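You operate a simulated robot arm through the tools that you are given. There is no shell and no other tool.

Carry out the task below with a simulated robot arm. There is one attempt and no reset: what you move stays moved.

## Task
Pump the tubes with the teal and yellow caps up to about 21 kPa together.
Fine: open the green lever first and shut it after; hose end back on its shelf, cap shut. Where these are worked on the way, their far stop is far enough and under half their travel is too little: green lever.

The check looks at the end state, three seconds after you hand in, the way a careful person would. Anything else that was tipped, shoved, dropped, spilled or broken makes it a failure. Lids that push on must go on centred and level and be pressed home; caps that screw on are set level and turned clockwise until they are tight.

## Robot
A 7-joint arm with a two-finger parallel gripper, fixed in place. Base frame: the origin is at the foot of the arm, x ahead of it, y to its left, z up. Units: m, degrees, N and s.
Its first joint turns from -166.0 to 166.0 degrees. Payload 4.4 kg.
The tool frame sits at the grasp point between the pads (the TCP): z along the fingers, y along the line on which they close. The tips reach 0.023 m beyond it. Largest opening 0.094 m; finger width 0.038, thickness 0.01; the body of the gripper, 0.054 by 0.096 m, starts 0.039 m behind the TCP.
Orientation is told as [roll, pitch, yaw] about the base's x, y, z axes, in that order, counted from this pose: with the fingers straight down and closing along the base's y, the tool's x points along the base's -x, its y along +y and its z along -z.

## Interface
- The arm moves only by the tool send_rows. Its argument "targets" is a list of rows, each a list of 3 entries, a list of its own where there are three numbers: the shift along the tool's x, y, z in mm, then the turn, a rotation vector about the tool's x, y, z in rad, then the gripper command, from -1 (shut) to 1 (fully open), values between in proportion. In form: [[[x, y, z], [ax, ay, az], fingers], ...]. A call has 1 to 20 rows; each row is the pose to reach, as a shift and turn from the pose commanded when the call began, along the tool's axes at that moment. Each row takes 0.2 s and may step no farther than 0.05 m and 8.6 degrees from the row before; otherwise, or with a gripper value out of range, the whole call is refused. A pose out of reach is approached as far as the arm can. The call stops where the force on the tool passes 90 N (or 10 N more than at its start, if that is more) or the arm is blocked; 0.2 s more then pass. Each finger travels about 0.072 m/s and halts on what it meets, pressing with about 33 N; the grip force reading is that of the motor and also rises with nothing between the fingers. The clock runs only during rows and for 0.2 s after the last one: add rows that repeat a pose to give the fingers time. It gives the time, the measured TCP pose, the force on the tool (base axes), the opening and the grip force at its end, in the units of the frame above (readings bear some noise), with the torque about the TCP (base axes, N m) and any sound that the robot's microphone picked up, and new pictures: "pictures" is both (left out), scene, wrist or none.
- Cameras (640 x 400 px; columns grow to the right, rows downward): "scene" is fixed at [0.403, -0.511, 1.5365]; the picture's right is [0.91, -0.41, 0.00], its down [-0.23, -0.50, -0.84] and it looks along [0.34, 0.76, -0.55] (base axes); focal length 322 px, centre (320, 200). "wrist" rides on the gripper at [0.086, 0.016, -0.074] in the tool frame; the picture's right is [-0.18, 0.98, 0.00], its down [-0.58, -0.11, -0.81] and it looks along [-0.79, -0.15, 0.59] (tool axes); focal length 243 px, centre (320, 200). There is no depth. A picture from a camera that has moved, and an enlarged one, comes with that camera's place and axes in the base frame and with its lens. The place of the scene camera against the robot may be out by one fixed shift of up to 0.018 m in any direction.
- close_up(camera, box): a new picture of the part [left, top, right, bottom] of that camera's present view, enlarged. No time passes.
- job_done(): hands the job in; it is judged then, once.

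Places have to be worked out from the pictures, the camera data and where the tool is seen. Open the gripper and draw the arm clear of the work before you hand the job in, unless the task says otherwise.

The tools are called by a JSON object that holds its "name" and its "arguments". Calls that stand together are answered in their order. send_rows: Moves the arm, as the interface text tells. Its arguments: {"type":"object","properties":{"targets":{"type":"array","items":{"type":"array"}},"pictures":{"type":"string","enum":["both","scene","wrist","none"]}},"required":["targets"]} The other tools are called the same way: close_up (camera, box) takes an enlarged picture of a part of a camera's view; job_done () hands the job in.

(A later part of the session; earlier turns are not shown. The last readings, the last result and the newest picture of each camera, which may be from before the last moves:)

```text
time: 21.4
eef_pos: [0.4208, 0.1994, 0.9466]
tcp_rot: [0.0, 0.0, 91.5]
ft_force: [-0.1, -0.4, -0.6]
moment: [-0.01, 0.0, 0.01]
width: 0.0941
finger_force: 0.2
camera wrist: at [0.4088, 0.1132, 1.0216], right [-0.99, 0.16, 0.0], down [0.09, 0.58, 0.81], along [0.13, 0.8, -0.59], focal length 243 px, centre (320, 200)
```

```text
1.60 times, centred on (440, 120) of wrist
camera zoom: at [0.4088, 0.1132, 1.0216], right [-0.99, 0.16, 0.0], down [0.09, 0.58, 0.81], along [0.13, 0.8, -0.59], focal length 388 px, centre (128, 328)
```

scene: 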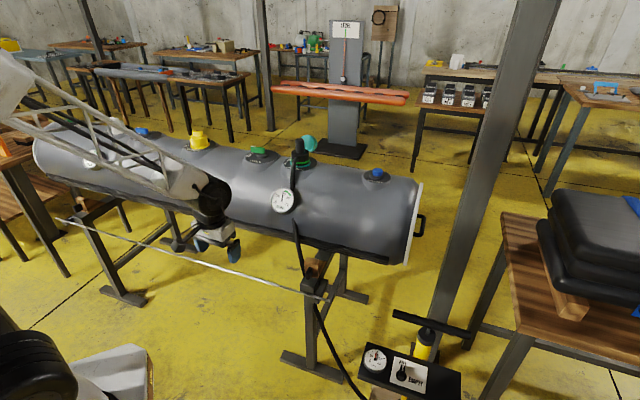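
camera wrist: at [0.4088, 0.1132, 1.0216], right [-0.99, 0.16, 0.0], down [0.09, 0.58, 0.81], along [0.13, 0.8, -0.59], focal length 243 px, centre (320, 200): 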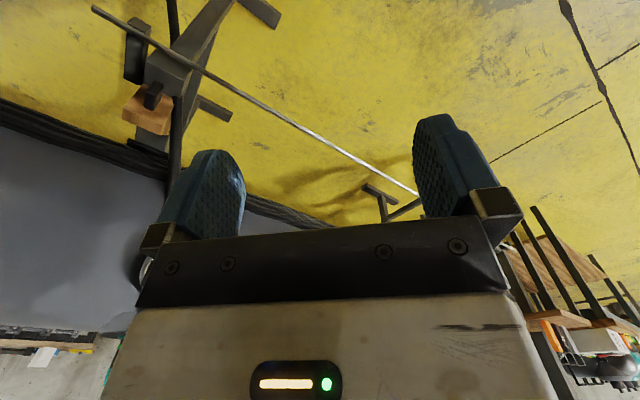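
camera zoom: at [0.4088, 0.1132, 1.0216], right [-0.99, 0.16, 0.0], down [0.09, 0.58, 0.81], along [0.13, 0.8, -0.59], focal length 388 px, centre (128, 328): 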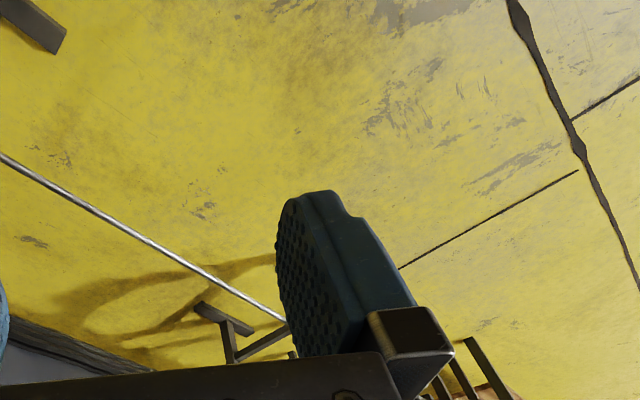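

Nothing on the left either. I'll move toward the pump for a close look at it and anything attached to it.

{"name": "send_rows", "arguments": {"targets": [[[19, -23, 0], [0, 0, 0.145], 1], [[38, -46, 0], [0, 0, 0.29], 1], [[56, -70, 0], [0, 0, 0.435], 1], [[75, -93, 0], [0, 0, 0.58], 1], [[94, -116, 0], [0, 0, 0.725], 1], [[113, -139, 0], [0, 0, 0.87], 1], [[132, -162, 0], [0, 0, 1.015], 1], [[150, -185, 0], [0, 0, 1.16], 1], [[169, -209, 0], [0, 0, 1.305], 1], [[188, -232, 0], [0, 0, 1.45], 1], [[207, -255, 0], [0, 0, 1.595], 1]], "pictures": "both"}}

{"name": "close_up", "arguments": {"camera": "wrist", "box": [180, 0, 480, 240]}}

```text
time: 23.8
eef_pos: [0.6798, -0.0005, 0.9468]
tcp_rot: [0.0, 0.0, 0.0]
ft_force: [0.2, -0.5, -0.1]
moment: [-0.01, 0.01, -0.01]
width: 0.0942
finger_force: 0.0
camera wrist: at [0.5966, 0.016, 1.0213], right [0.19, 0.98, 0.0], down [0.58, -0.11, 0.81], along [0.79, -0.15, -0.59], focal length 243 px, centre (320, 200)
```

scene: 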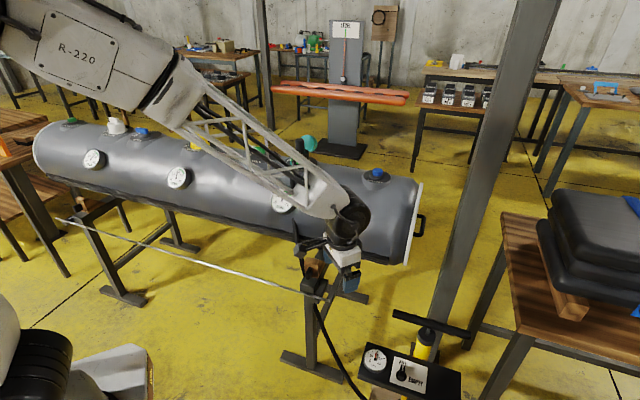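
wrist: 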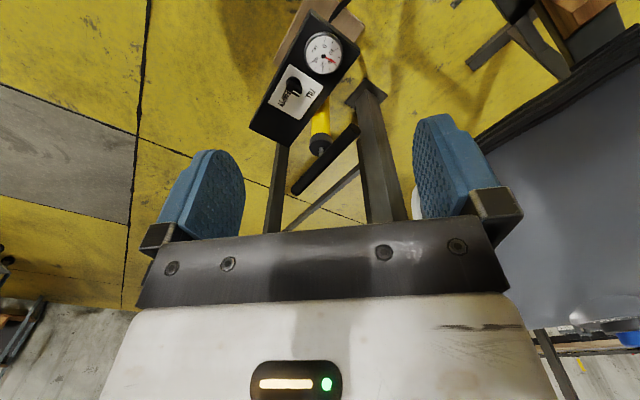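

```text
1.67 times, centred on (330, 120) of wrist
camera zoom: at [0.5966, 0.016, 1.0213], right [0.19, 0.98, 0.0], down [0.58, -0.11, 0.81], along [0.79, -0.15, -0.59], focal length 404 px, centre (303, 333)
```

zoom: 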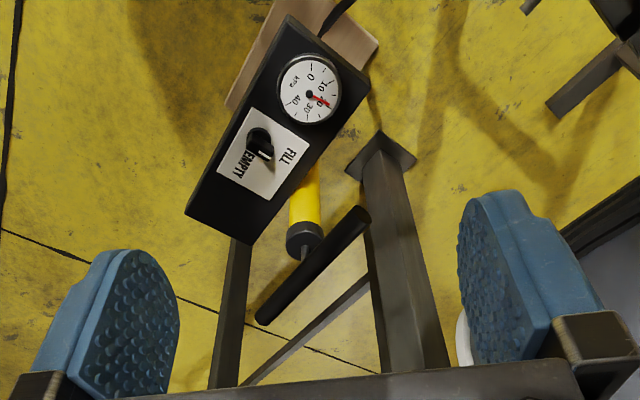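

No shelf near the pump either. I raise up and look over the back of the tube.

{"name": "send_rows", "arguments": {"targets": [[[5, 0, -48], [0, 0, 0], 1], [[10, 0, -96], [0, 0, 0], 1], [[15, 0, -144], [0, 0, 0], 1], [[20, 0, -192], [0, 0, -0.1], 1], [[25, 15, -238], [0, 0, -0.2], 1], [[30, 35, -280], [0, 0, -0.3], 1], [[35, 65, -315], [0, 0, -0.4], 1], [[40, 100, -345], [0, 0, -0.5], 1], [[42, 140, -370], [0, 0, -0.6], 1], [[44, 185, -385], [0, 0, -0.7], 1], [[46, 232, -395], [0, 0, -0.785], 1], [[48, 280, -400], [0, 0, -0.785], 1], [[50, 328, -400], [0, 0, -0.785], 1], [[50, 376, -400], [0, 0, -0.785], 1], [[50, 424, -400], [0, 0, -0.785], 1], [[50, 472, -400], [0, 0, -0.785], 1], [[40, 500, -400], [0, 0, -0.785], 1]], "pictures": "both"}}

```text
time: 27.4
eef_pos: [0.641, 0.4984, 1.3503]
tcp_rot: [0.0, -0.2, 44.9]
ft_force: [0.2, -1.3, -0.1]
moment: [-0.04, -0.02, 0.02]
width: 0.0943
finger_force: 0.0
camera wrist: at [0.5694, 0.4489, 1.4246], right [-0.56, 0.83, 0.0], down [0.49, 0.33, 0.81], along [0.67, 0.46, -0.59], focal length 243 px, centre (320, 200)
```

scene: 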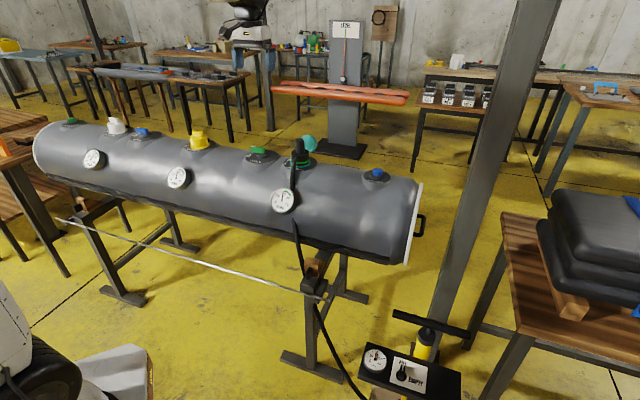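
wrist: 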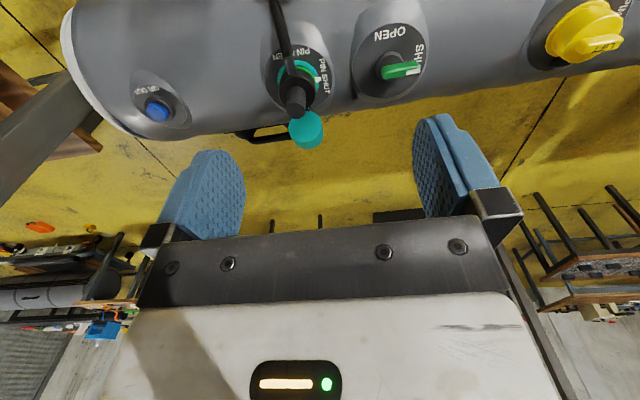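

{"name": "close_up", "arguments": {"camera": "wrist", "box": [120, 30, 440, 230]}}

{"name": "close_up", "arguments": {"camera": "wrist", "box": [230, 30, 350, 160]}}

```text
2.00 times, centred on (280, 130) of wrist
camera zoom: at [0.5694, 0.4489, 1.4246], right [-0.56, 0.83, 0.0], down [0.49, 0.33, 0.81], along [0.67, 0.46, -0.59], focal length 485 px, centre (400, 340)
```

zoom: 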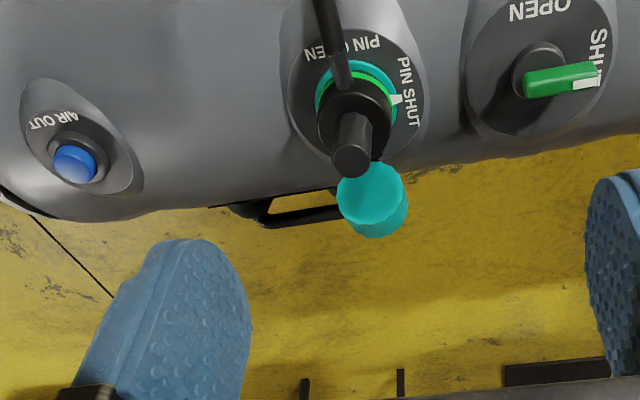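

```text
3.08 times, centred on (290, 95) of wrist
camera zoom: at [0.5694, 0.4489, 1.4246], right [-0.56, 0.83, 0.0], down [0.49, 0.33, 0.81], along [0.67, 0.46, -0.59], focal length 746 px, centre (412, 523)
```

zoom: 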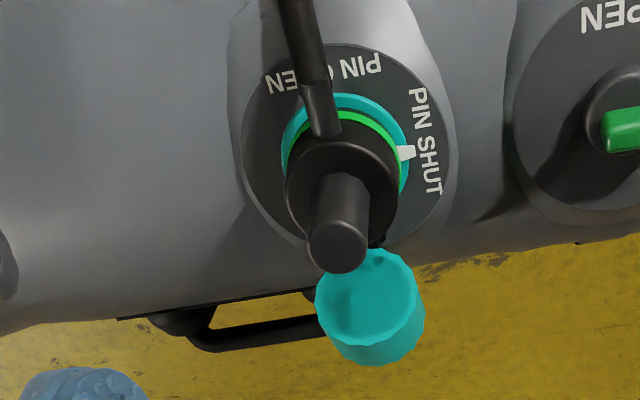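

There is a black loop/bracket behind the tube below the teal valve. I'll move the camera forward over the tube to see it better.

{"name": "send_rows", "arguments": {"targets": [[[-40, 0, 0], [0, 0, 0], 1], [[-80, 0, 0], [0, 0, 0], 1], [[-120, 0, 0], [0, 0, 0], 1], [[-150, 0, 0], [0, 0, 0], 1]], "pictures": "wrist"}}

{"name": "close_up", "arguments": {"camera": "wrist", "box": [120, 0, 440, 200]}}

```text
time: 28.4
eef_pos: [0.7441, 0.6035, 1.3499]
tcp_rot: [0.0, 0.1, 44.9]
ft_force: [0.6, -0.9, 1.0]
moment: [0.0, -0.01, -0.03]
width: 0.0938
finger_force: 0.0
camera wrist: at [0.6745, 0.5543, 1.4241], right [-0.56, 0.83, 0.0], down [0.49, 0.33, 0.81], along [0.67, 0.46, -0.59], focal length 243 px, centre (320, 200)
```

wrist: 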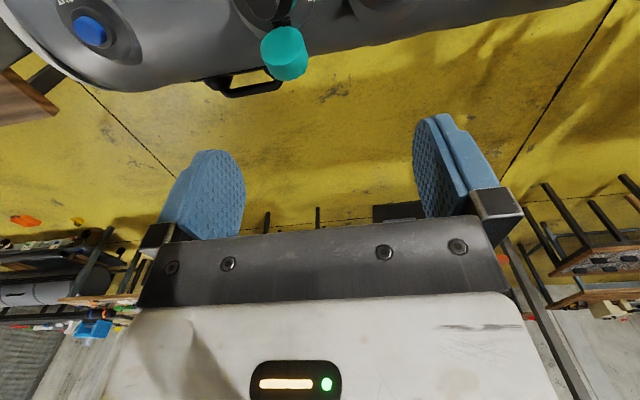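

```text
2.00 times, centred on (280, 100) of wrist
camera zoom: at [0.6745, 0.5543, 1.4241], right [-0.56, 0.83, 0.0], down [0.49, 0.33, 0.81], along [0.67, 0.46, -0.59], focal length 485 px, centre (400, 400)
```

zoom: 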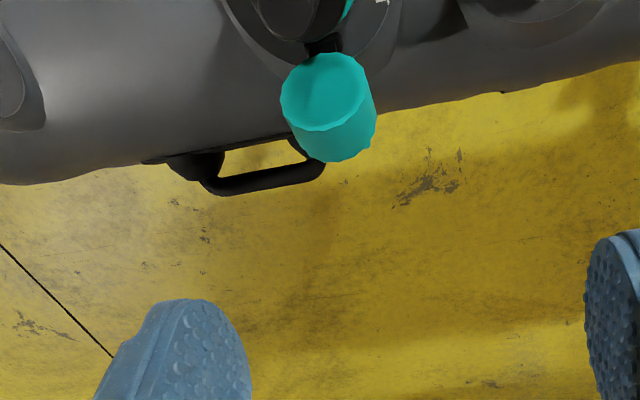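

That is just a carrying handle. I'll enlarge the trestle head and the pump region in the scene view to the maximum, in case one of these is the hose's shelf.

{"name": "close_up", "arguments": {"camera": "scene", "box": [295, 245, 345, 280]}}

{"name": "close_up", "arguments": {"camera": "scene", "box": [300, 275, 350, 310]}}

{"name": "close_up", "arguments": {"camera": "scene", "box": [50, 190, 110, 235]}}

{"name": "close_up", "arguments": {"camera": "scene", "box": [0, 330, 200, 400]}}

```text
11.43 times, centred on (320, 262) of scene
camera zoom: at [0.403, -0.511, 1.5365], right [0.91, -0.41, 0.0], down [-0.23, -0.5, -0.84], along [0.34, 0.76, -0.55], focal length 3676 px, centre (320, -514)
```

zoom: 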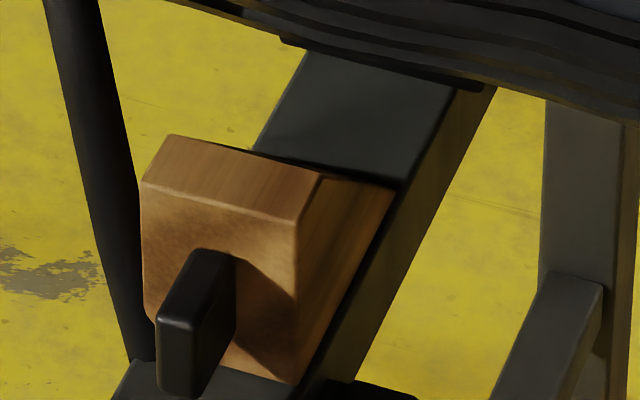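

```text
11.43 times, centred on (325, 292) of scene
camera zoom: at [0.403, -0.511, 1.5365], right [0.91, -0.41, 0.0], down [-0.23, -0.5, -0.84], along [0.34, 0.76, -0.55], focal length 3676 px, centre (263, -857)
```

zoom: 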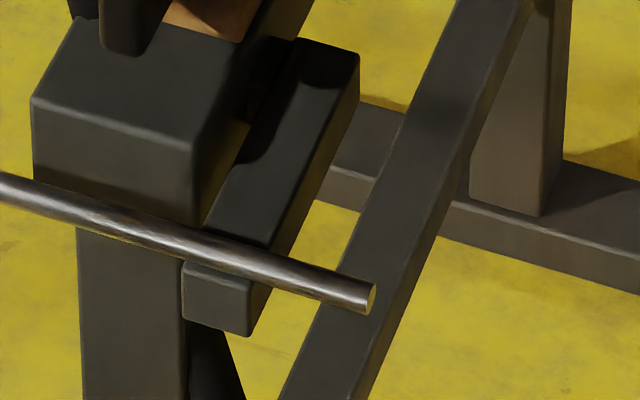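

```text
8.89 times, centred on (80, 212) of scene
camera zoom: at [0.403, -0.511, 1.5365], right [0.91, -0.41, 0.0], down [-0.23, -0.5, -0.84], along [0.34, 0.76, -0.55], focal length 2859 px, centre (2453, 89)
```

zoom: 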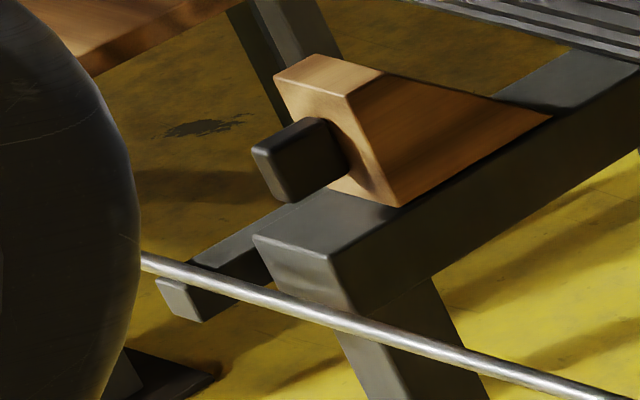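

```text
3.20 times, centred on (100, 365) of scene
camera zoom: at [0.403, -0.511, 1.5365], right [0.91, -0.41, 0.0], down [-0.23, -0.5, -0.84], along [0.34, 0.76, -0.55], focal length 1029 px, centre (1024, -328)
```

zoom: 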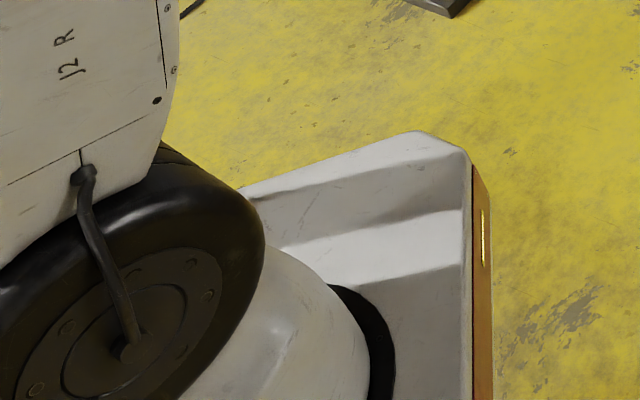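

{"name": "close_up", "arguments": {"camera": "scene", "box": [410, 340, 490, 400]}}

{"name": "close_up", "arguments": {"camera": "scene", "box": [350, 335, 430, 400]}}

{"name": "close_up", "arguments": {"camera": "scene", "box": [380, 160, 480, 340]}}

```text
6.67 times, centred on (450, 370) of scene
camera zoom: at [0.403, -0.511, 1.5365], right [0.91, -0.41, 0.0], down [-0.23, -0.5, -0.84], along [0.34, 0.76, -0.55], focal length 2144 px, centre (-547, -933)
```

zoom: 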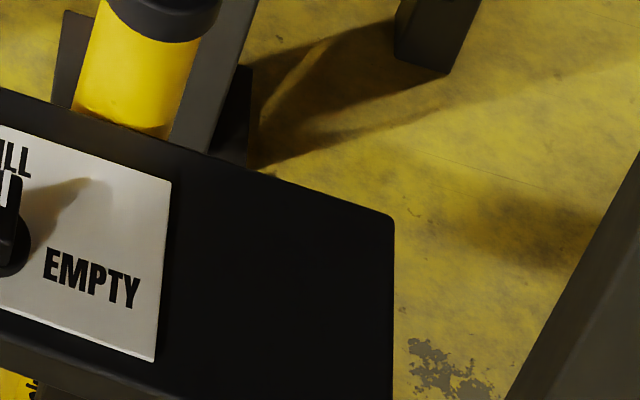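

```text
6.15 times, centred on (390, 368) of scene
camera zoom: at [0.403, -0.511, 1.5365], right [0.91, -0.41, 0.0], down [-0.23, -0.5, -0.84], along [0.34, 0.76, -0.55], focal length 1980 px, centre (-111, -831)
```

zoom: 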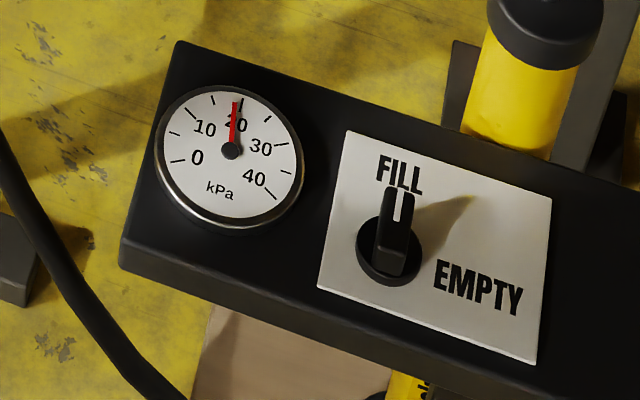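

```text
2.22 times, centred on (430, 250) of scene
camera zoom: at [0.403, -0.511, 1.5365], right [0.91, -0.41, 0.0], down [-0.23, -0.5, -0.84], along [0.34, 0.76, -0.55], focal length 715 px, centre (76, 89)
```

zoom: 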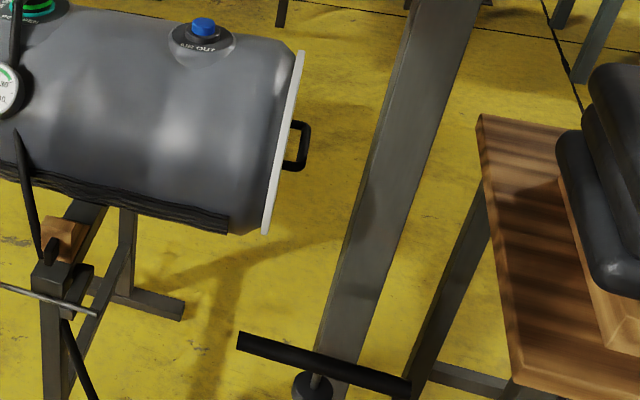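

The carrying handle isn't it, but the pump's flat dark panel has a clear empty area next to the selector plate; that is likely the hose end's shelf. First job is the green lever: I move above it at about (0.67, 0.685) with the fingers set to close across the bar.

{"name": "send_rows", "arguments": {"targets": [[[0, 12, 0], [0, 0, 0.143], 1], [[-1, 24, 20], [0, 0, 0.286], 1], [[-1, 36, 45], [0, 0, 0.429], 1], [[-2, 48, 70], [0, 0, 0.571], 1], [[-2, 60, 95], [0, 0, 0.714], 1], [[-3, 72, 120], [0, 0, 0.857], 1], [[-3, 84, 145], [0, 0, 1.0], 1], [[-3, 95, 170], [0, 0, 1.143], 1], [[-4, 105, 190], [0, 0, 1.286], 1], [[-4, 112, 205], [0, 0, 1.429], 1], [[-4, 116, 220], [0, 0, 1.569], 1]], "pictures": "both"}}

{"name": "close_up", "arguments": {"camera": "wrist", "box": [220, 80, 440, 230]}}

```text
time: 30.8
eef_pos: [0.6656, 0.6904, 1.1282]
tcp_rot: [0.0, 0.0, -45.1]
ft_force: [0.3, -0.2, 0.0]
moment: [0.02, 0.04, -0.04]
width: 0.0939
finger_force: 0.1
camera wrist: at [0.6187, 0.7632, 1.2017], right [0.83, 0.56, 0.0], down [0.33, -0.49, 0.81], along [0.45, -0.67, -0.59], focal length 243 px, centre (320, 200)
```

scene: 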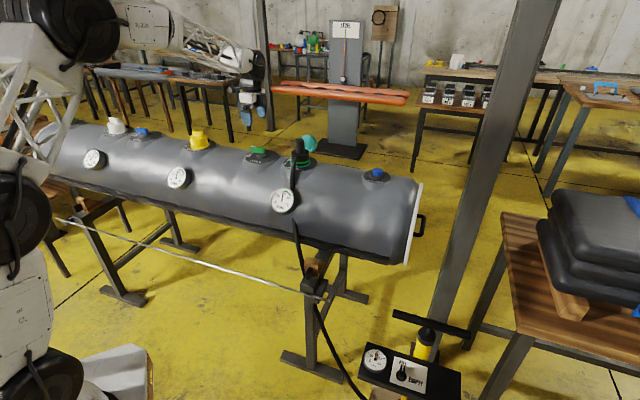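
wrist: 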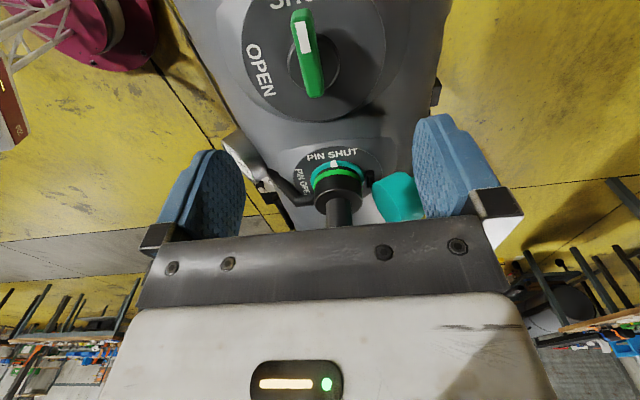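

```text
2.67 times, centred on (330, 155) of wrist
camera zoom: at [0.6187, 0.7632, 1.2017], right [0.83, 0.56, 0.0], down [0.33, -0.49, 0.81], along [0.45, -0.67, -0.59], focal length 647 px, centre (293, 320)
```

zoom: 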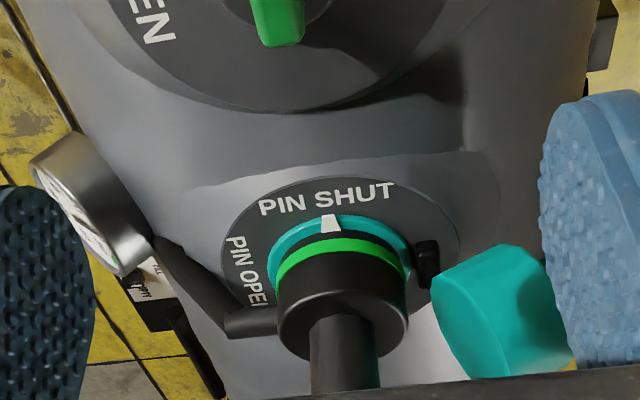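

The lever bar runs from about (0.682, 0.662) to the white tip (0.642, 0.707), top z≈0.992, hub axis ≈(0.676, 0.678). I lower straight over the bar.

{"name": "send_rows", "arguments": {"targets": [[[-8, -1, 45], [0, 0, 0], 1], [[-8, -1, 85], [0, 0, 0], 1], [[-8, -1, 115], [0, 0, 0], 1], [[-8, -1, 128], [0, 0, 0], 1]], "pictures": "both"}}

{"name": "close_up", "arguments": {"camera": "wrist", "box": [220, 80, 440, 230]}}

{"name": "close_up", "arguments": {"camera": "scene", "box": [210, 90, 310, 180]}}

```text
time: 31.8
eef_pos: [0.6741, 0.6841, 0.9999]
tcp_rot: [-0.1, -0.1, -45.0]
ft_force: [0.5, 0.6, 0.8]
moment: [-0.02, -0.02, -0.02]
width: 0.094
finger_force: 0.1
camera wrist: at [0.6258, 0.7566, 1.0732], right [0.82, 0.57, 0.0], down [0.33, -0.49, 0.81], along [0.46, -0.66, -0.59], focal length 243 px, centre (320, 200)
```

scene: 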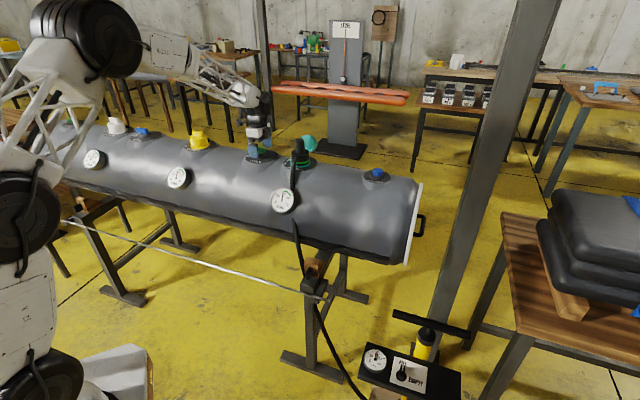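
wrist: 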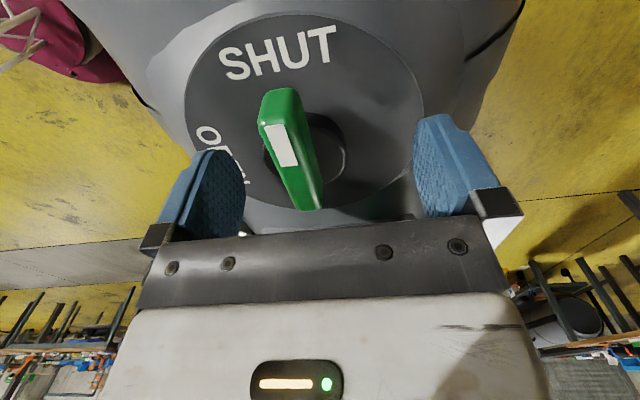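

```text
2.67 times, centred on (330, 155) of wrist
camera zoom: at [0.6258, 0.7566, 1.0732], right [0.82, 0.57, 0.0], down [0.33, -0.49, 0.81], along [0.46, -0.66, -0.59], focal length 647 px, centre (293, 320)
```

zoom: 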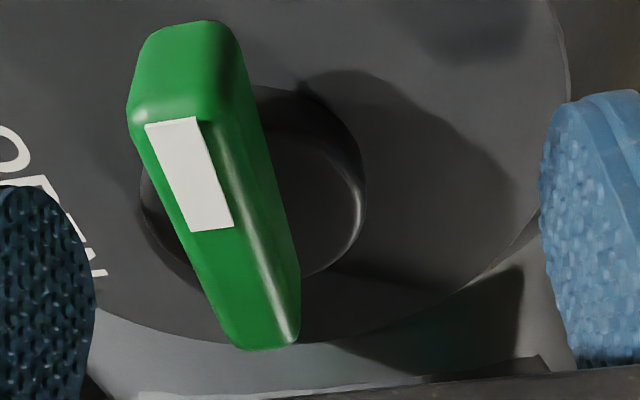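

```text
4.44 times, centred on (260, 135) of scene
camera zoom: at [0.403, -0.511, 1.5365], right [0.91, -0.41, 0.0], down [-0.23, -0.5, -0.84], along [0.34, 0.76, -0.55], focal length 1430 px, centre (587, 489)
```

zoom: 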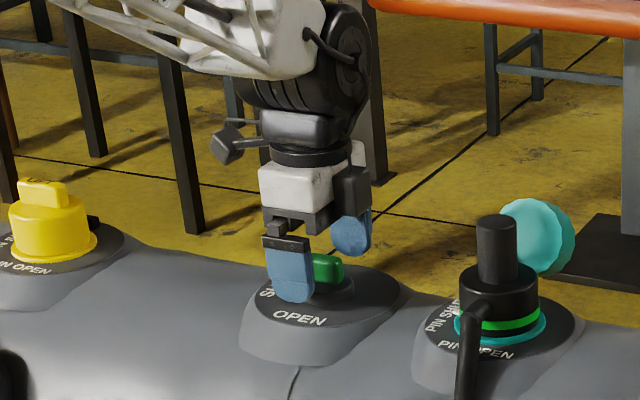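

The bar sits ~7 mm toward the fingers' left side and is skewed ~3°. I correct for that and close on the bar.

{"name": "send_rows", "arguments": {"targets": [[[4, -7, 1], [0, 0, 0.06], 1], [[4, -7, 3], [0, 0, 0.06], 1], [[4, -7, 3], [0, 0, 0.06], 0], [[4, -7, 3], [0, 0, 0.06], -0.5], [[4, -7, 3], [0, 0, 0.06], -1], [[4, -7, 3], [0, 0, 0.06], -1], [[4, -7, 3], [0, 0, 0.06], -1]], "pictures": "wrist"}}

{"name": "close_up", "arguments": {"camera": "wrist", "box": [220, 80, 440, 230]}}

```text
time: 33.4
eef_pos: [0.6631, 0.6821, 0.9966]
tcp_rot: [-0.1, 0.0, -48.4]
ft_force: [-38.6, -35.4, 10.2]
moment: [-1.02, 1.22, -0.11]
width: 0.0461
finger_force: 44.5
camera wrist: at [0.6204, 0.7568, 1.0708], right [0.86, 0.52, 0.0], down [0.31, -0.51, 0.81], along [0.42, -0.69, -0.59], focal length 243 px, centre (320, 200)
```

wrist: 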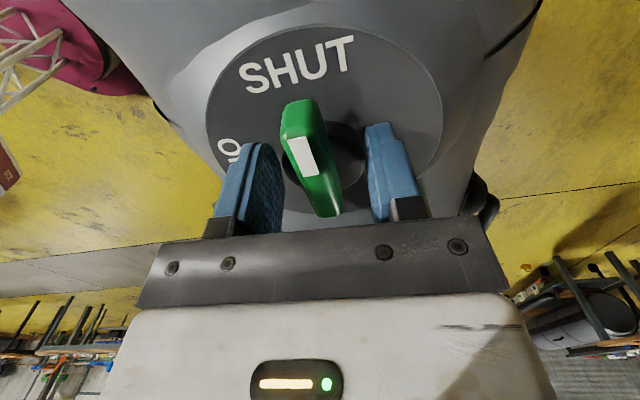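

```text
2.67 times, centred on (330, 155) of wrist
camera zoom: at [0.6204, 0.7568, 1.0708], right [0.86, 0.52, 0.0], down [0.31, -0.51, 0.81], along [0.42, -0.69, -0.59], focal length 647 px, centre (293, 320)
```

zoom: 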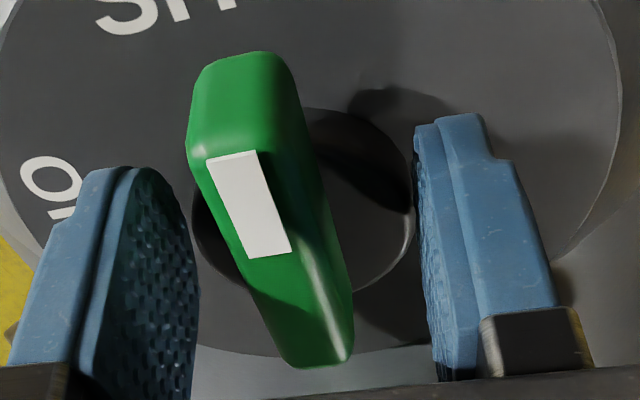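

The finger tips are below the hub's top edge and closed on the hub instead. I open, raise 8 mm, and close again on the bar only.

{"name": "send_rows", "arguments": {"targets": [[[0, 0, 0], [0, 0, 0], 0.3], [[0, 0, 0], [0, 0, 0], 0.3], [[0, 0, -8], [0, 0, 0], 0.3], [[0, 0, -8], [0, 0, 0], 0], [[0, 0, -8], [0, 0, 0], -0.5], [[0, 0, -8], [0, 0, 0], -1], [[0, 0, -8], [0, 0, 0], -1], [[0, 0, -8], [0, 0, 0], -1]], "pictures": "wrist"}}

{"name": "close_up", "arguments": {"camera": "wrist", "box": [220, 80, 440, 230]}}

```text
time: 35.2
eef_pos: [0.6639, 0.6808, 1.0053]
tcp_rot: [-0.2, 0.0, -48.3]
ft_force: [-62.4, -58.9, 15.6]
moment: [-0.65, 0.72, 1.71]
width: 0.0173
finger_force: 45.2
camera wrist: at [0.6201, 0.7564, 1.079], right [0.86, 0.52, 0.0], down [0.31, -0.51, 0.81], along [0.42, -0.69, -0.59], focal length 243 px, centre (320, 200)
```

wrist: 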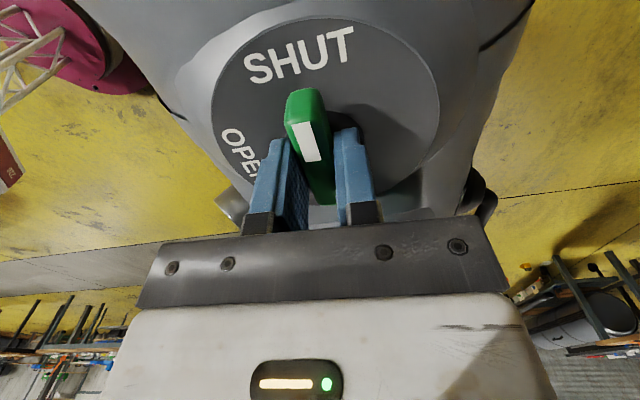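

```text
2.67 times, centred on (330, 155) of wrist
camera zoom: at [0.6201, 0.7564, 1.079], right [0.86, 0.52, 0.0], down [0.31, -0.51, 0.81], along [0.42, -0.69, -0.59], focal length 647 px, centre (293, 320)
```

zoom: 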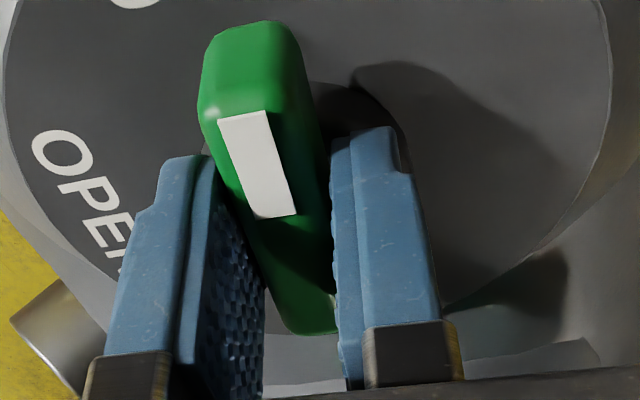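

Gripped the bar (width 17 mm), but there's a strong side load toward −y of the tool, so I ease the commanded position 4 mm that way.

{"name": "send_rows", "arguments": {"targets": [[[0, -2, 0], [0, 0, 0], -1], [[0, -4, 0], [0, 0, 0], -1], [[0, -4, 0], [0, 0, 0], -1]], "pictures": "none"}}

```text
time: 36.0
eef_pos: [0.6636, 0.6795, 1.0043]
tcp_rot: [0.2, 0.0, -48.3]
ft_force: [36.9, 50.3, -19.0]
moment: [0.24, -0.17, 1.93]
width: 0.0178
finger_force: 44.7
```

The sign flipped, so the neutral point is ~1.7 mm back. I now start turning the lever toward OPEN (counter-clockwise from above) about the hub axis in small steps, watching force.

{"name": "send_rows", "arguments": {"targets": [[[0, 1.7, 0], [0, 0, 0], -1], [[0, 0.2, 0], [0, 0, -0.14], -1], [[-0.4, -1.3, 0], [0, 0, -0.28], -1]], "pictures": "none"}}

```text
time: 36.8
eef_pos: [0.6614, 0.6784, 1.0041]
tcp_rot: [0.1, -0.1, -32.2]
ft_force: [47.4, 57.9, -15.2]
moment: [1.25, 0.73, 0.82]
width: 0.016
finger_force: 45.2
```

{"name": "send_rows", "arguments": {"targets": [[[0, 2, 0], [0, 0, 0], -1], [[0, 1.5, 0], [0, 0, -0.14], -1], [[-0.2, 1.0, 0], [0, 0, -0.28], -1]], "pictures": "none"}}

```text
time: 37.6
eef_pos: [0.6601, 0.6743, 1.0047]
tcp_rot: [-0.3, 0.2, -16.2]
ft_force: [-41.6, -73.8, 20.8]
moment: [-0.93, -0.16, -0.92]
width: 0.0159
finger_force: 45.2
```

The hub axis works out at ≈(0.672, 0.671) with 12 mm radius; I continue with that arc and a lateral correction.

{"name": "send_rows", "arguments": {"targets": [[[0, -2.2, 0], [0, 0, 0], -1], [[-0.1, -3.9, 0], [0, 0, -0.14], -1], [[-0.5, -5.5, 0], [0, 0, -0.28], -1], [[-1.0, -7.1, 0], [0, 0, -0.42], -1]], "pictures": "wrist"}}

```text
time: 38.6
eef_pos: [0.6601, 0.6709, 1.0039]
tcp_rot: [0.0, 0.1, 7.8]
ft_force: [-21.9, -69.1, 9.1]
moment: [-0.83, 0.03, -0.78]
width: 0.016
finger_force: 45.3
camera wrist: at [0.5743, 0.6748, 1.0792], right [0.05, 1.0, 0.0], down [0.59, -0.03, 0.81], along [0.81, -0.04, -0.59], focal length 243 px, centre (320, 200)
```

wrist: 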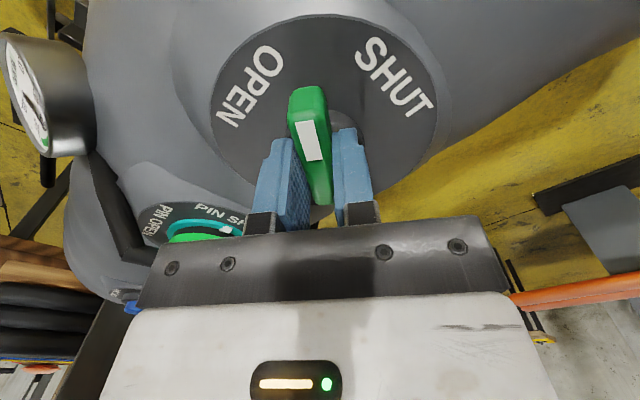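

{"name": "send_rows", "arguments": {"targets": [[[0.8, -1.8, 0], [0, 0, 0], -1], [[0.7, -3.5, 0], [0, 0, -0.14], -1], [[0.3, -5.1, 0], [0, 0, -0.28], -1], [[-0.2, -6.7, 0], [0, 0, -0.42], -1]], "pictures": "wrist"}}

```text
time: 39.6
eef_pos: [0.661, 0.6662, 1.0044]
tcp_rot: [0.0, -0.1, 32.0]
ft_force: [26.4, 7.3, -14.7]
moment: [0.25, -0.54, -0.1]
width: 0.016
finger_force: 44.8
camera wrist: at [0.5818, 0.6337, 1.0791], right [-0.36, 0.93, 0.0], down [0.55, 0.21, 0.81], along [0.75, 0.29, -0.59], focal length 243 px, centre (320, 200)
```

wrist: 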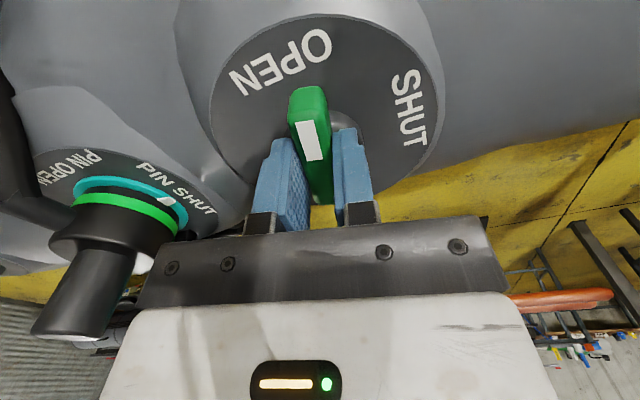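

{"name": "send_rows", "arguments": {"targets": [[[-0.1, -1.7, 0], [0, 0, -0.14], -1], [[-0.3, -2.6, 0], [0, 0, -0.22], -1]], "pictures": "wrist"}}

```text
time: 40.2
eef_pos: [0.664, 0.6638, 1.0038]
tcp_rot: [0.0, 0.0, 44.6]
ft_force: [22.6, 24.3, -5.1]
moment: [-0.12, 0.19, 0.01]
width: 0.0157
finger_force: 45.3
camera wrist: at [0.5924, 0.6146, 1.0791], right [-0.56, 0.83, 0.0], down [0.49, 0.33, 0.81], along [0.67, 0.45, -0.59], focal length 243 px, centre (320, 200)
```

wrist: 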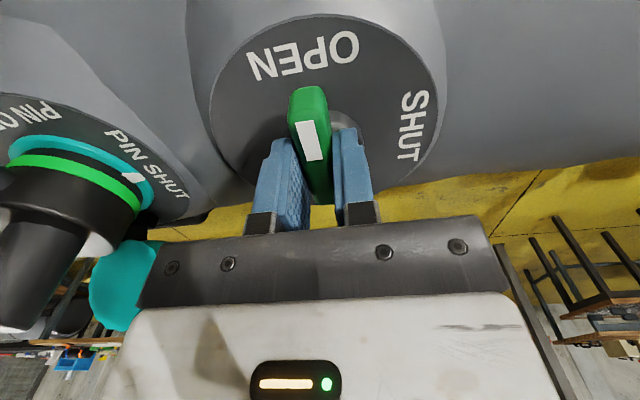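

{"name": "send_rows", "arguments": {"targets": [[[-0.1, -0.9, 0], [0, 0, -0.07], -1], [[-0.2, -1.7, 0], [0, 0, -0.14], -1]], "pictures": "wrist"}}

```text
time: 40.8
eef_pos: [0.6628, 0.6629, 1.0048]
tcp_rot: [0.0, 0.0, 52.6]
ft_force: [-19.8, 32.1, 4.7]
moment: [-0.04, 0.68, -2.19]
width: 0.0207
finger_force: 45.2
camera wrist: at [0.5998, 0.6043, 1.0792], right [-0.67, 0.74, 0.0], down [0.44, 0.4, 0.81], along [0.6, 0.54, -0.59], focal length 243 px, centre (320, 200)
```

wrist: 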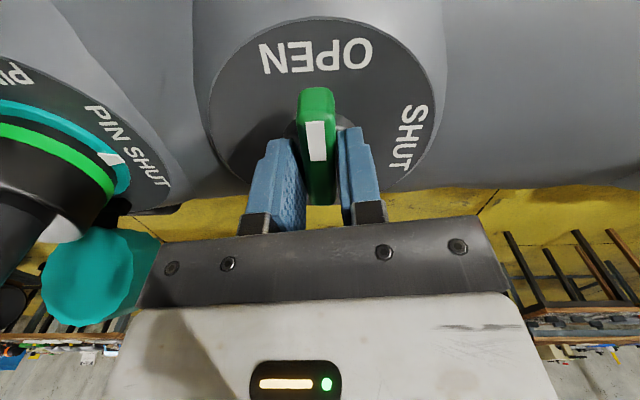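

The lever has hit its far stop at OPEN (moment −2.2 N·m, bar slipping in the pads). I release and raise clear.

{"name": "send_rows", "arguments": {"targets": [[[0, 0, 0], [0, 0, 0.08], -0.5], [[0, 0, 0], [0, 0, 0.08], 0.3], [[0, 0, 0], [0, 0, 0.08], 0.6], [[0, 0, -30], [0, 0, 0.08], 0.6], [[0, 0, -80], [0, 0, 0.08], 0.8], [[0, 0, -130], [0, 0, 0.08], 1], [[0, 0, -160], [0, 0, 0.08], 1]], "pictures": "both"}}

{"name": "close_up", "arguments": {"camera": "wrist", "box": [220, 0, 440, 130]}}

{"name": "close_up", "arguments": {"camera": "scene", "box": [140, 120, 340, 230]}}

```text
time: 42.4
eef_pos: [0.6655, 0.6622, 1.1663]
tcp_rot: [0.0, 0.0, 48.0]
ft_force: [-0.5, -0.2, -0.5]
moment: [0.01, 0.0, 0.0]
width: 0.0939
finger_force: 0.1
camera wrist: at [0.5971, 0.6096, 1.24], right [-0.61, 0.8, 0.0], down [0.47, 0.36, 0.81], along [0.64, 0.49, -0.59], focal length 243 px, centre (320, 200)
```

scene: 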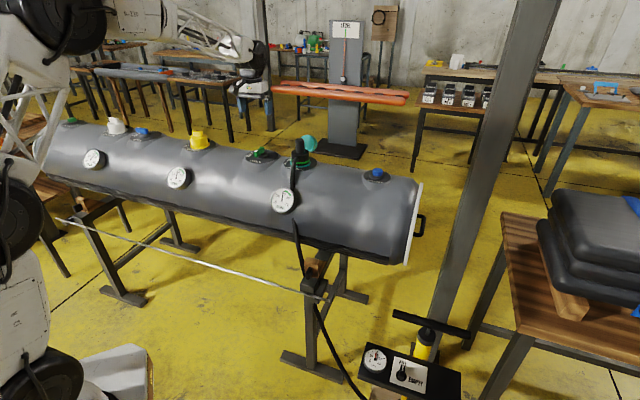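
wrist: 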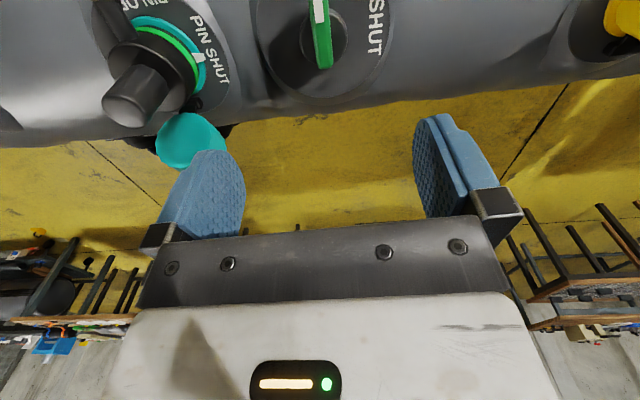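

```text
2.91 times, centred on (330, 65) of wrist
camera zoom: at [0.5971, 0.6096, 1.24], right [-0.61, 0.8, 0.0], down [0.47, 0.36, 0.81], along [0.64, 0.49, -0.59], focal length 706 px, centre (291, 593)
```

zoom: 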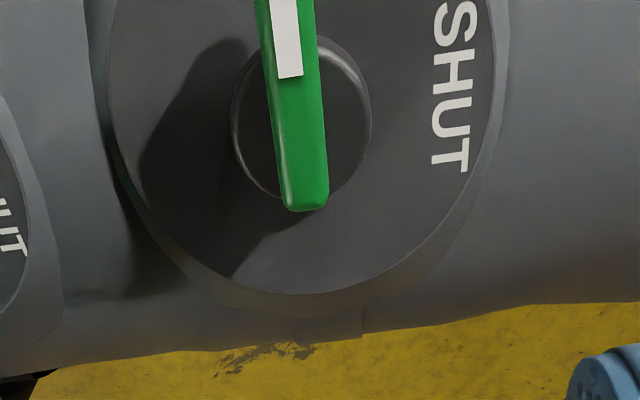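

```text
3.20 times, centred on (240, 175) of scene
camera zoom: at [0.403, -0.511, 1.5365], right [0.91, -0.41, 0.0], down [-0.23, -0.5, -0.84], along [0.34, 0.76, -0.55], focal length 1029 px, centre (576, 280)
```

zoom: 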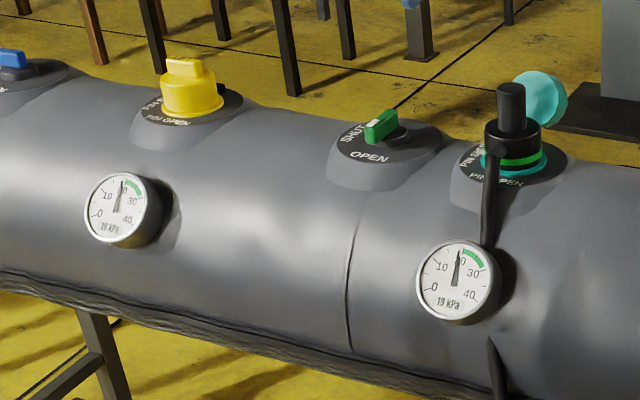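

The green lever is fully OPEN. Now I head for the pump handle: first back off from the tube and turn the gripper to yaw −45° to match the handle bar.

{"name": "send_rows", "arguments": {"targets": [[[28, -20, 0], [0, 0, 0.135], 1], [[56, -40, 0], [0, 0, 0.27], 1], [[84, -60, 0], [0, 0, 0.405], 1], [[112, -81, 0], [0, 0, 0.54], 1], [[140, -101, 0], [0, 0, 0.675], 1], [[168, -121, 0], [0, 0, 0.81], 1], [[196, -141, 10], [0, 0, 0.945], 1], [[224, -161, 20], [0, 0, 1.08], 1], [[252, -181, 30], [0, 0, 1.215], 1], [[280, -202, 40], [0, 0, 1.35], 1], [[308, -222, 50], [0, 0, 1.485], 1], [[336, -242, 60], [0, 0, 1.623], 1]], "pictures": "wrist"}}

```text
time: 45.0
eef_pos: [0.6182, 0.2483, 1.1052]
tcp_rot: [0.0, 0.0, -45.1]
ft_force: [0.2, -0.2, -0.9]
moment: [-0.01, 0.0, -0.03]
width: 0.0941
finger_force: 0.1
camera wrist: at [0.571, 0.3215, 1.1802], right [0.83, 0.56, 0.0], down [0.33, -0.49, 0.81], along [0.45, -0.67, -0.59], focal length 243 px, centre (320, 200)
```

wrist: 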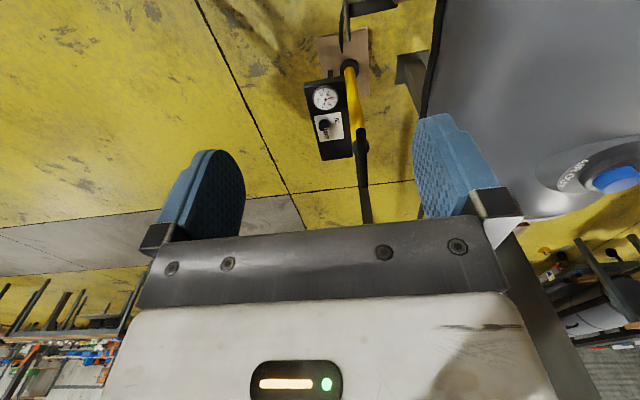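

{"name": "send_rows", "arguments": {"targets": [[[-35, 0, 20], [0, 0, 0], 1], [[-70, 5, 45], [0, 0, 0], 1], [[-105, 10, 72], [0, 0, 0], 1], [[-140, 15, 100], [0, 0, 0], 1], [[-175, 20, 128], [0, 0, 0], 1], [[-210, 25, 156], [0, 0, 0], 1], [[-245, 30, 184], [0, 0, 0], 1], [[-280, 35, 212], [0, 0, 0], 1], [[-315, 40, 240], [0, 0, 0], 1], [[-350, 47, 268], [0, 0, 0], 1], [[-389, 53, 285], [0, 0, 0], 1]], "pictures": "both"}}

{"name": "close_up", "arguments": {"camera": "wrist", "box": [180, 0, 480, 230]}}

```text
time: 47.4
eef_pos: [0.9284, 0.0131, 0.8201]
tcp_rot: [0.1, -0.1, -45.1]
ft_force: [0.4, 0.2, 1.3]
moment: [0.02, 0.04, 0.0]
width: 0.094
finger_force: 0.1
camera wrist: at [0.881, 0.0866, 0.8954], right [0.83, 0.56, 0.0], down [0.33, -0.49, 0.81], along [0.46, -0.67, -0.59], focal length 243 px, centre (320, 200)
```

scene: 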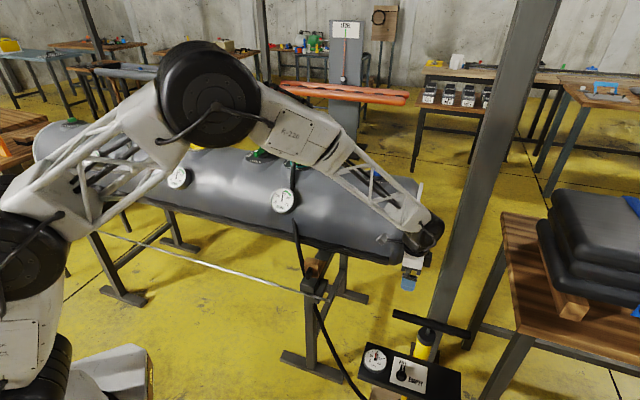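
wrist: 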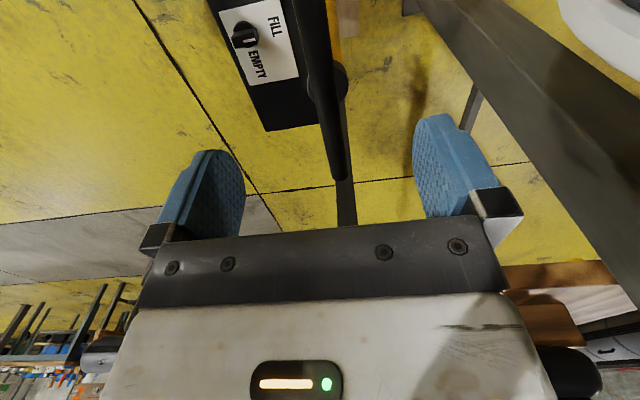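

```text
1.74 times, centred on (330, 115) of wrist
camera zoom: at [0.881, 0.0866, 0.8954], right [0.83, 0.56, 0.0], down [0.33, -0.49, 0.81], along [0.46, -0.67, -0.59], focal length 422 px, centre (303, 348)
```

zoom: 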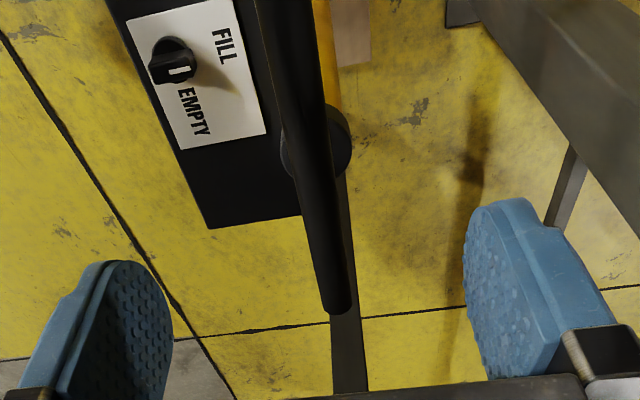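

The handle bar is confirmed: axis through (0.914, 0.021)–(1.084, −0.148) at z≈0.613, about 34 mm thick. I descend straddling it at about (0.955, −0.02) and close.

{"name": "send_rows", "arguments": {"targets": [[[-21, -2, 45], [0, 0, 0], 1], [[-42, -4, 90], [0, 0, 0], 1], [[-42, -4, 135], [0, 0, 0], 1], [[-42, -4, 180], [0, 0, 0], 1], [[-42, -4, 205], [0, 0, 0], 1]], "pictures": "both"}}

{"name": "close_up", "arguments": {"camera": "scene", "box": [340, 230, 500, 400]}}

```text
time: 48.6
eef_pos: [0.9574, -0.0215, 0.6142]
tcp_rot: [0.1, -0.1, -45.1]
ft_force: [0.1, -0.3, 1.3]
moment: [0.0, 0.03, 0.03]
width: 0.0939
finger_force: 0.0
camera wrist: at [0.9098, 0.0517, 0.6892], right [0.83, 0.56, 0.0], down [0.33, -0.49, 0.81], along [0.46, -0.67, -0.59], focal length 243 px, centre (320, 200)
```

scene: 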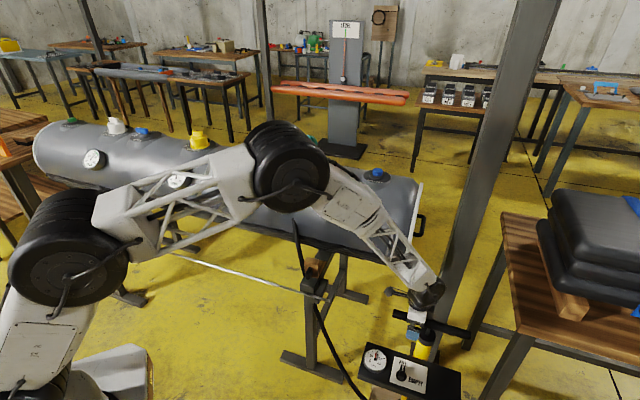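
wrist: 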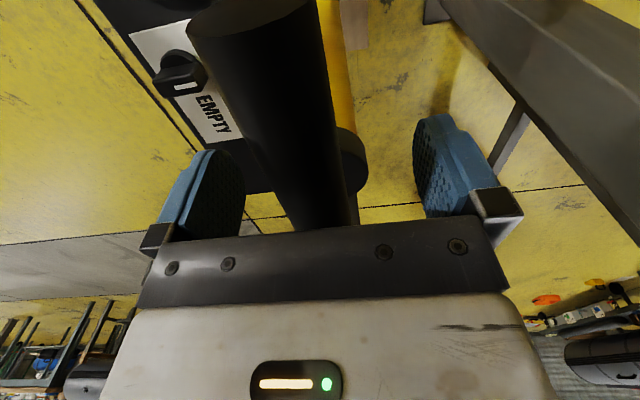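

```text
2.35 times, centred on (420, 315) of scene
camera zoom: at [0.403, -0.511, 1.5365], right [0.91, -0.41, 0.0], down [-0.23, -0.5, -0.84], along [0.34, 0.76, -0.55], focal length 757 px, centre (85, -71)
```

zoom: 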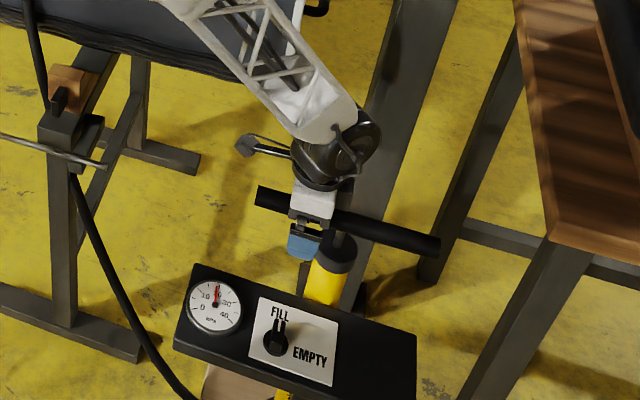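

The bar is ~3.5 mm to the fingers' left; I shift and close on it.

{"name": "send_rows", "arguments": {"targets": [[[0, -3.5, 0], [0, 0, 0], 0.5], [[0, -3.5, 0], [0, 0, 0], -0.2], [[0, -3.5, 0], [0, 0, 0], -0.6], [[0, -3.5, 0], [0, 0, 0], -1], [[0, -3.5, 0], [0, 0, 0], -1]], "pictures": "wrist"}}

```text
time: 49.8
eef_pos: [0.9561, -0.0235, 0.6161]
tcp_rot: [0.1, -0.2, -45.0]
ft_force: [39.1, 34.5, -11.2]
moment: [-0.37, 0.52, 0.1]
width: 0.0287
finger_force: 45.3
camera wrist: at [0.9079, 0.0505, 0.6902], right [0.83, 0.56, 0.0], down [0.33, -0.49, 0.81], along [0.46, -0.67, -0.59], focal length 243 px, centre (320, 200)
```

wrist: 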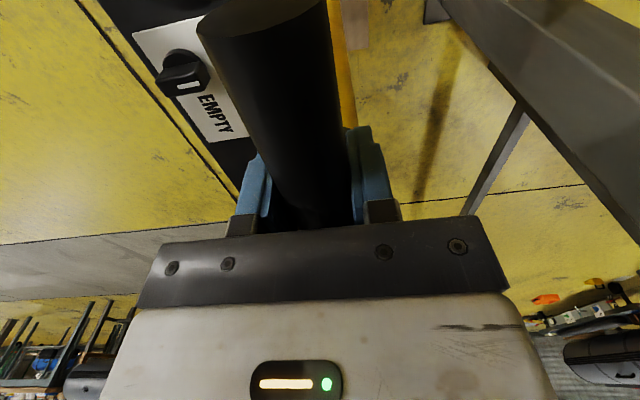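

{"name": "send_rows", "arguments": {"targets": [[[0, 1.4, 0], [0, 0, 0], -1], [[0, 1.4, -15], [0, 0, 0], -1], [[0, 1.4, -35], [0, 0, 0], -1], [[0, 1.4, -55], [0, 0, 0], -1], [[0, 1.4, -75], [0, 0, 0], -1], [[0, 1.4, -95], [0, 0, 0], -1]], "pictures": "none"}}

```text
time: 51.2
eef_pos: [0.9556, -0.0222, 0.7091]
tcp_rot: [0.0, 0.0, -45.1]
ft_force: [34.9, 54.6, -23.9]
moment: [-0.4, 0.73, 0.48]
width: 0.0287
finger_force: 44.6
```

{"name": "send_rows", "arguments": {"targets": [[[0, 1.7, 0], [0, 0, 0], -1], [[0, 1.7, -20], [0, 0, 0], -1], [[0, 1.7, -40], [0, 0, 0], -1], [[0, 1.7, -60], [0, 0, 0], -1], [[0, 1.7, -80], [0, 0, 0], -1], [[0, 1.7, -100], [0, 0, 0], -1]], "pictures": "scene"}}

{"name": "close_up", "arguments": {"camera": "scene", "box": [340, 210, 500, 400]}}

```text
time: 52.6
eef_pos: [0.9561, -0.0226, 0.8096]
tcp_rot: [-0.1, 0.2, -45.1]
ft_force: [-30.2, -3.7, -24.6]
moment: [0.18, -0.13, 0.64]
width: 0.0285
finger_force: 45.5
```

scene: 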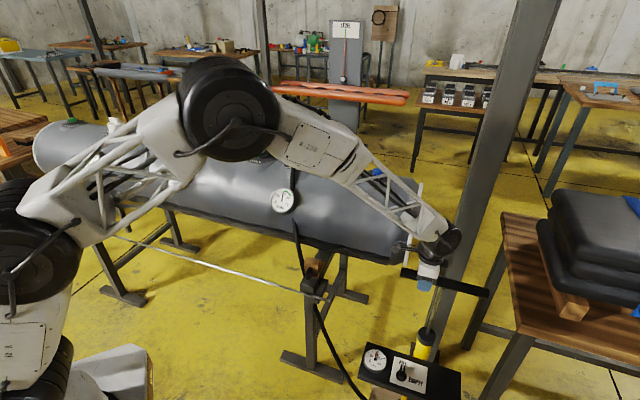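

```text
2.11 times, centred on (420, 305) of scene
camera zoom: at [0.403, -0.511, 1.5365], right [0.91, -0.41, 0.0], down [-0.23, -0.5, -0.84], along [0.34, 0.76, -0.55], focal length 677 px, centre (110, -21)
```

zoom: 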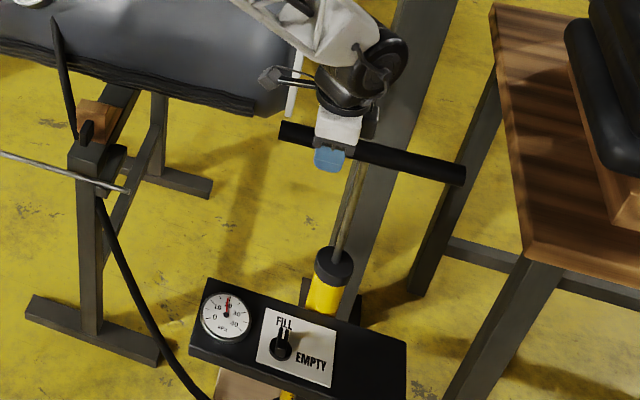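

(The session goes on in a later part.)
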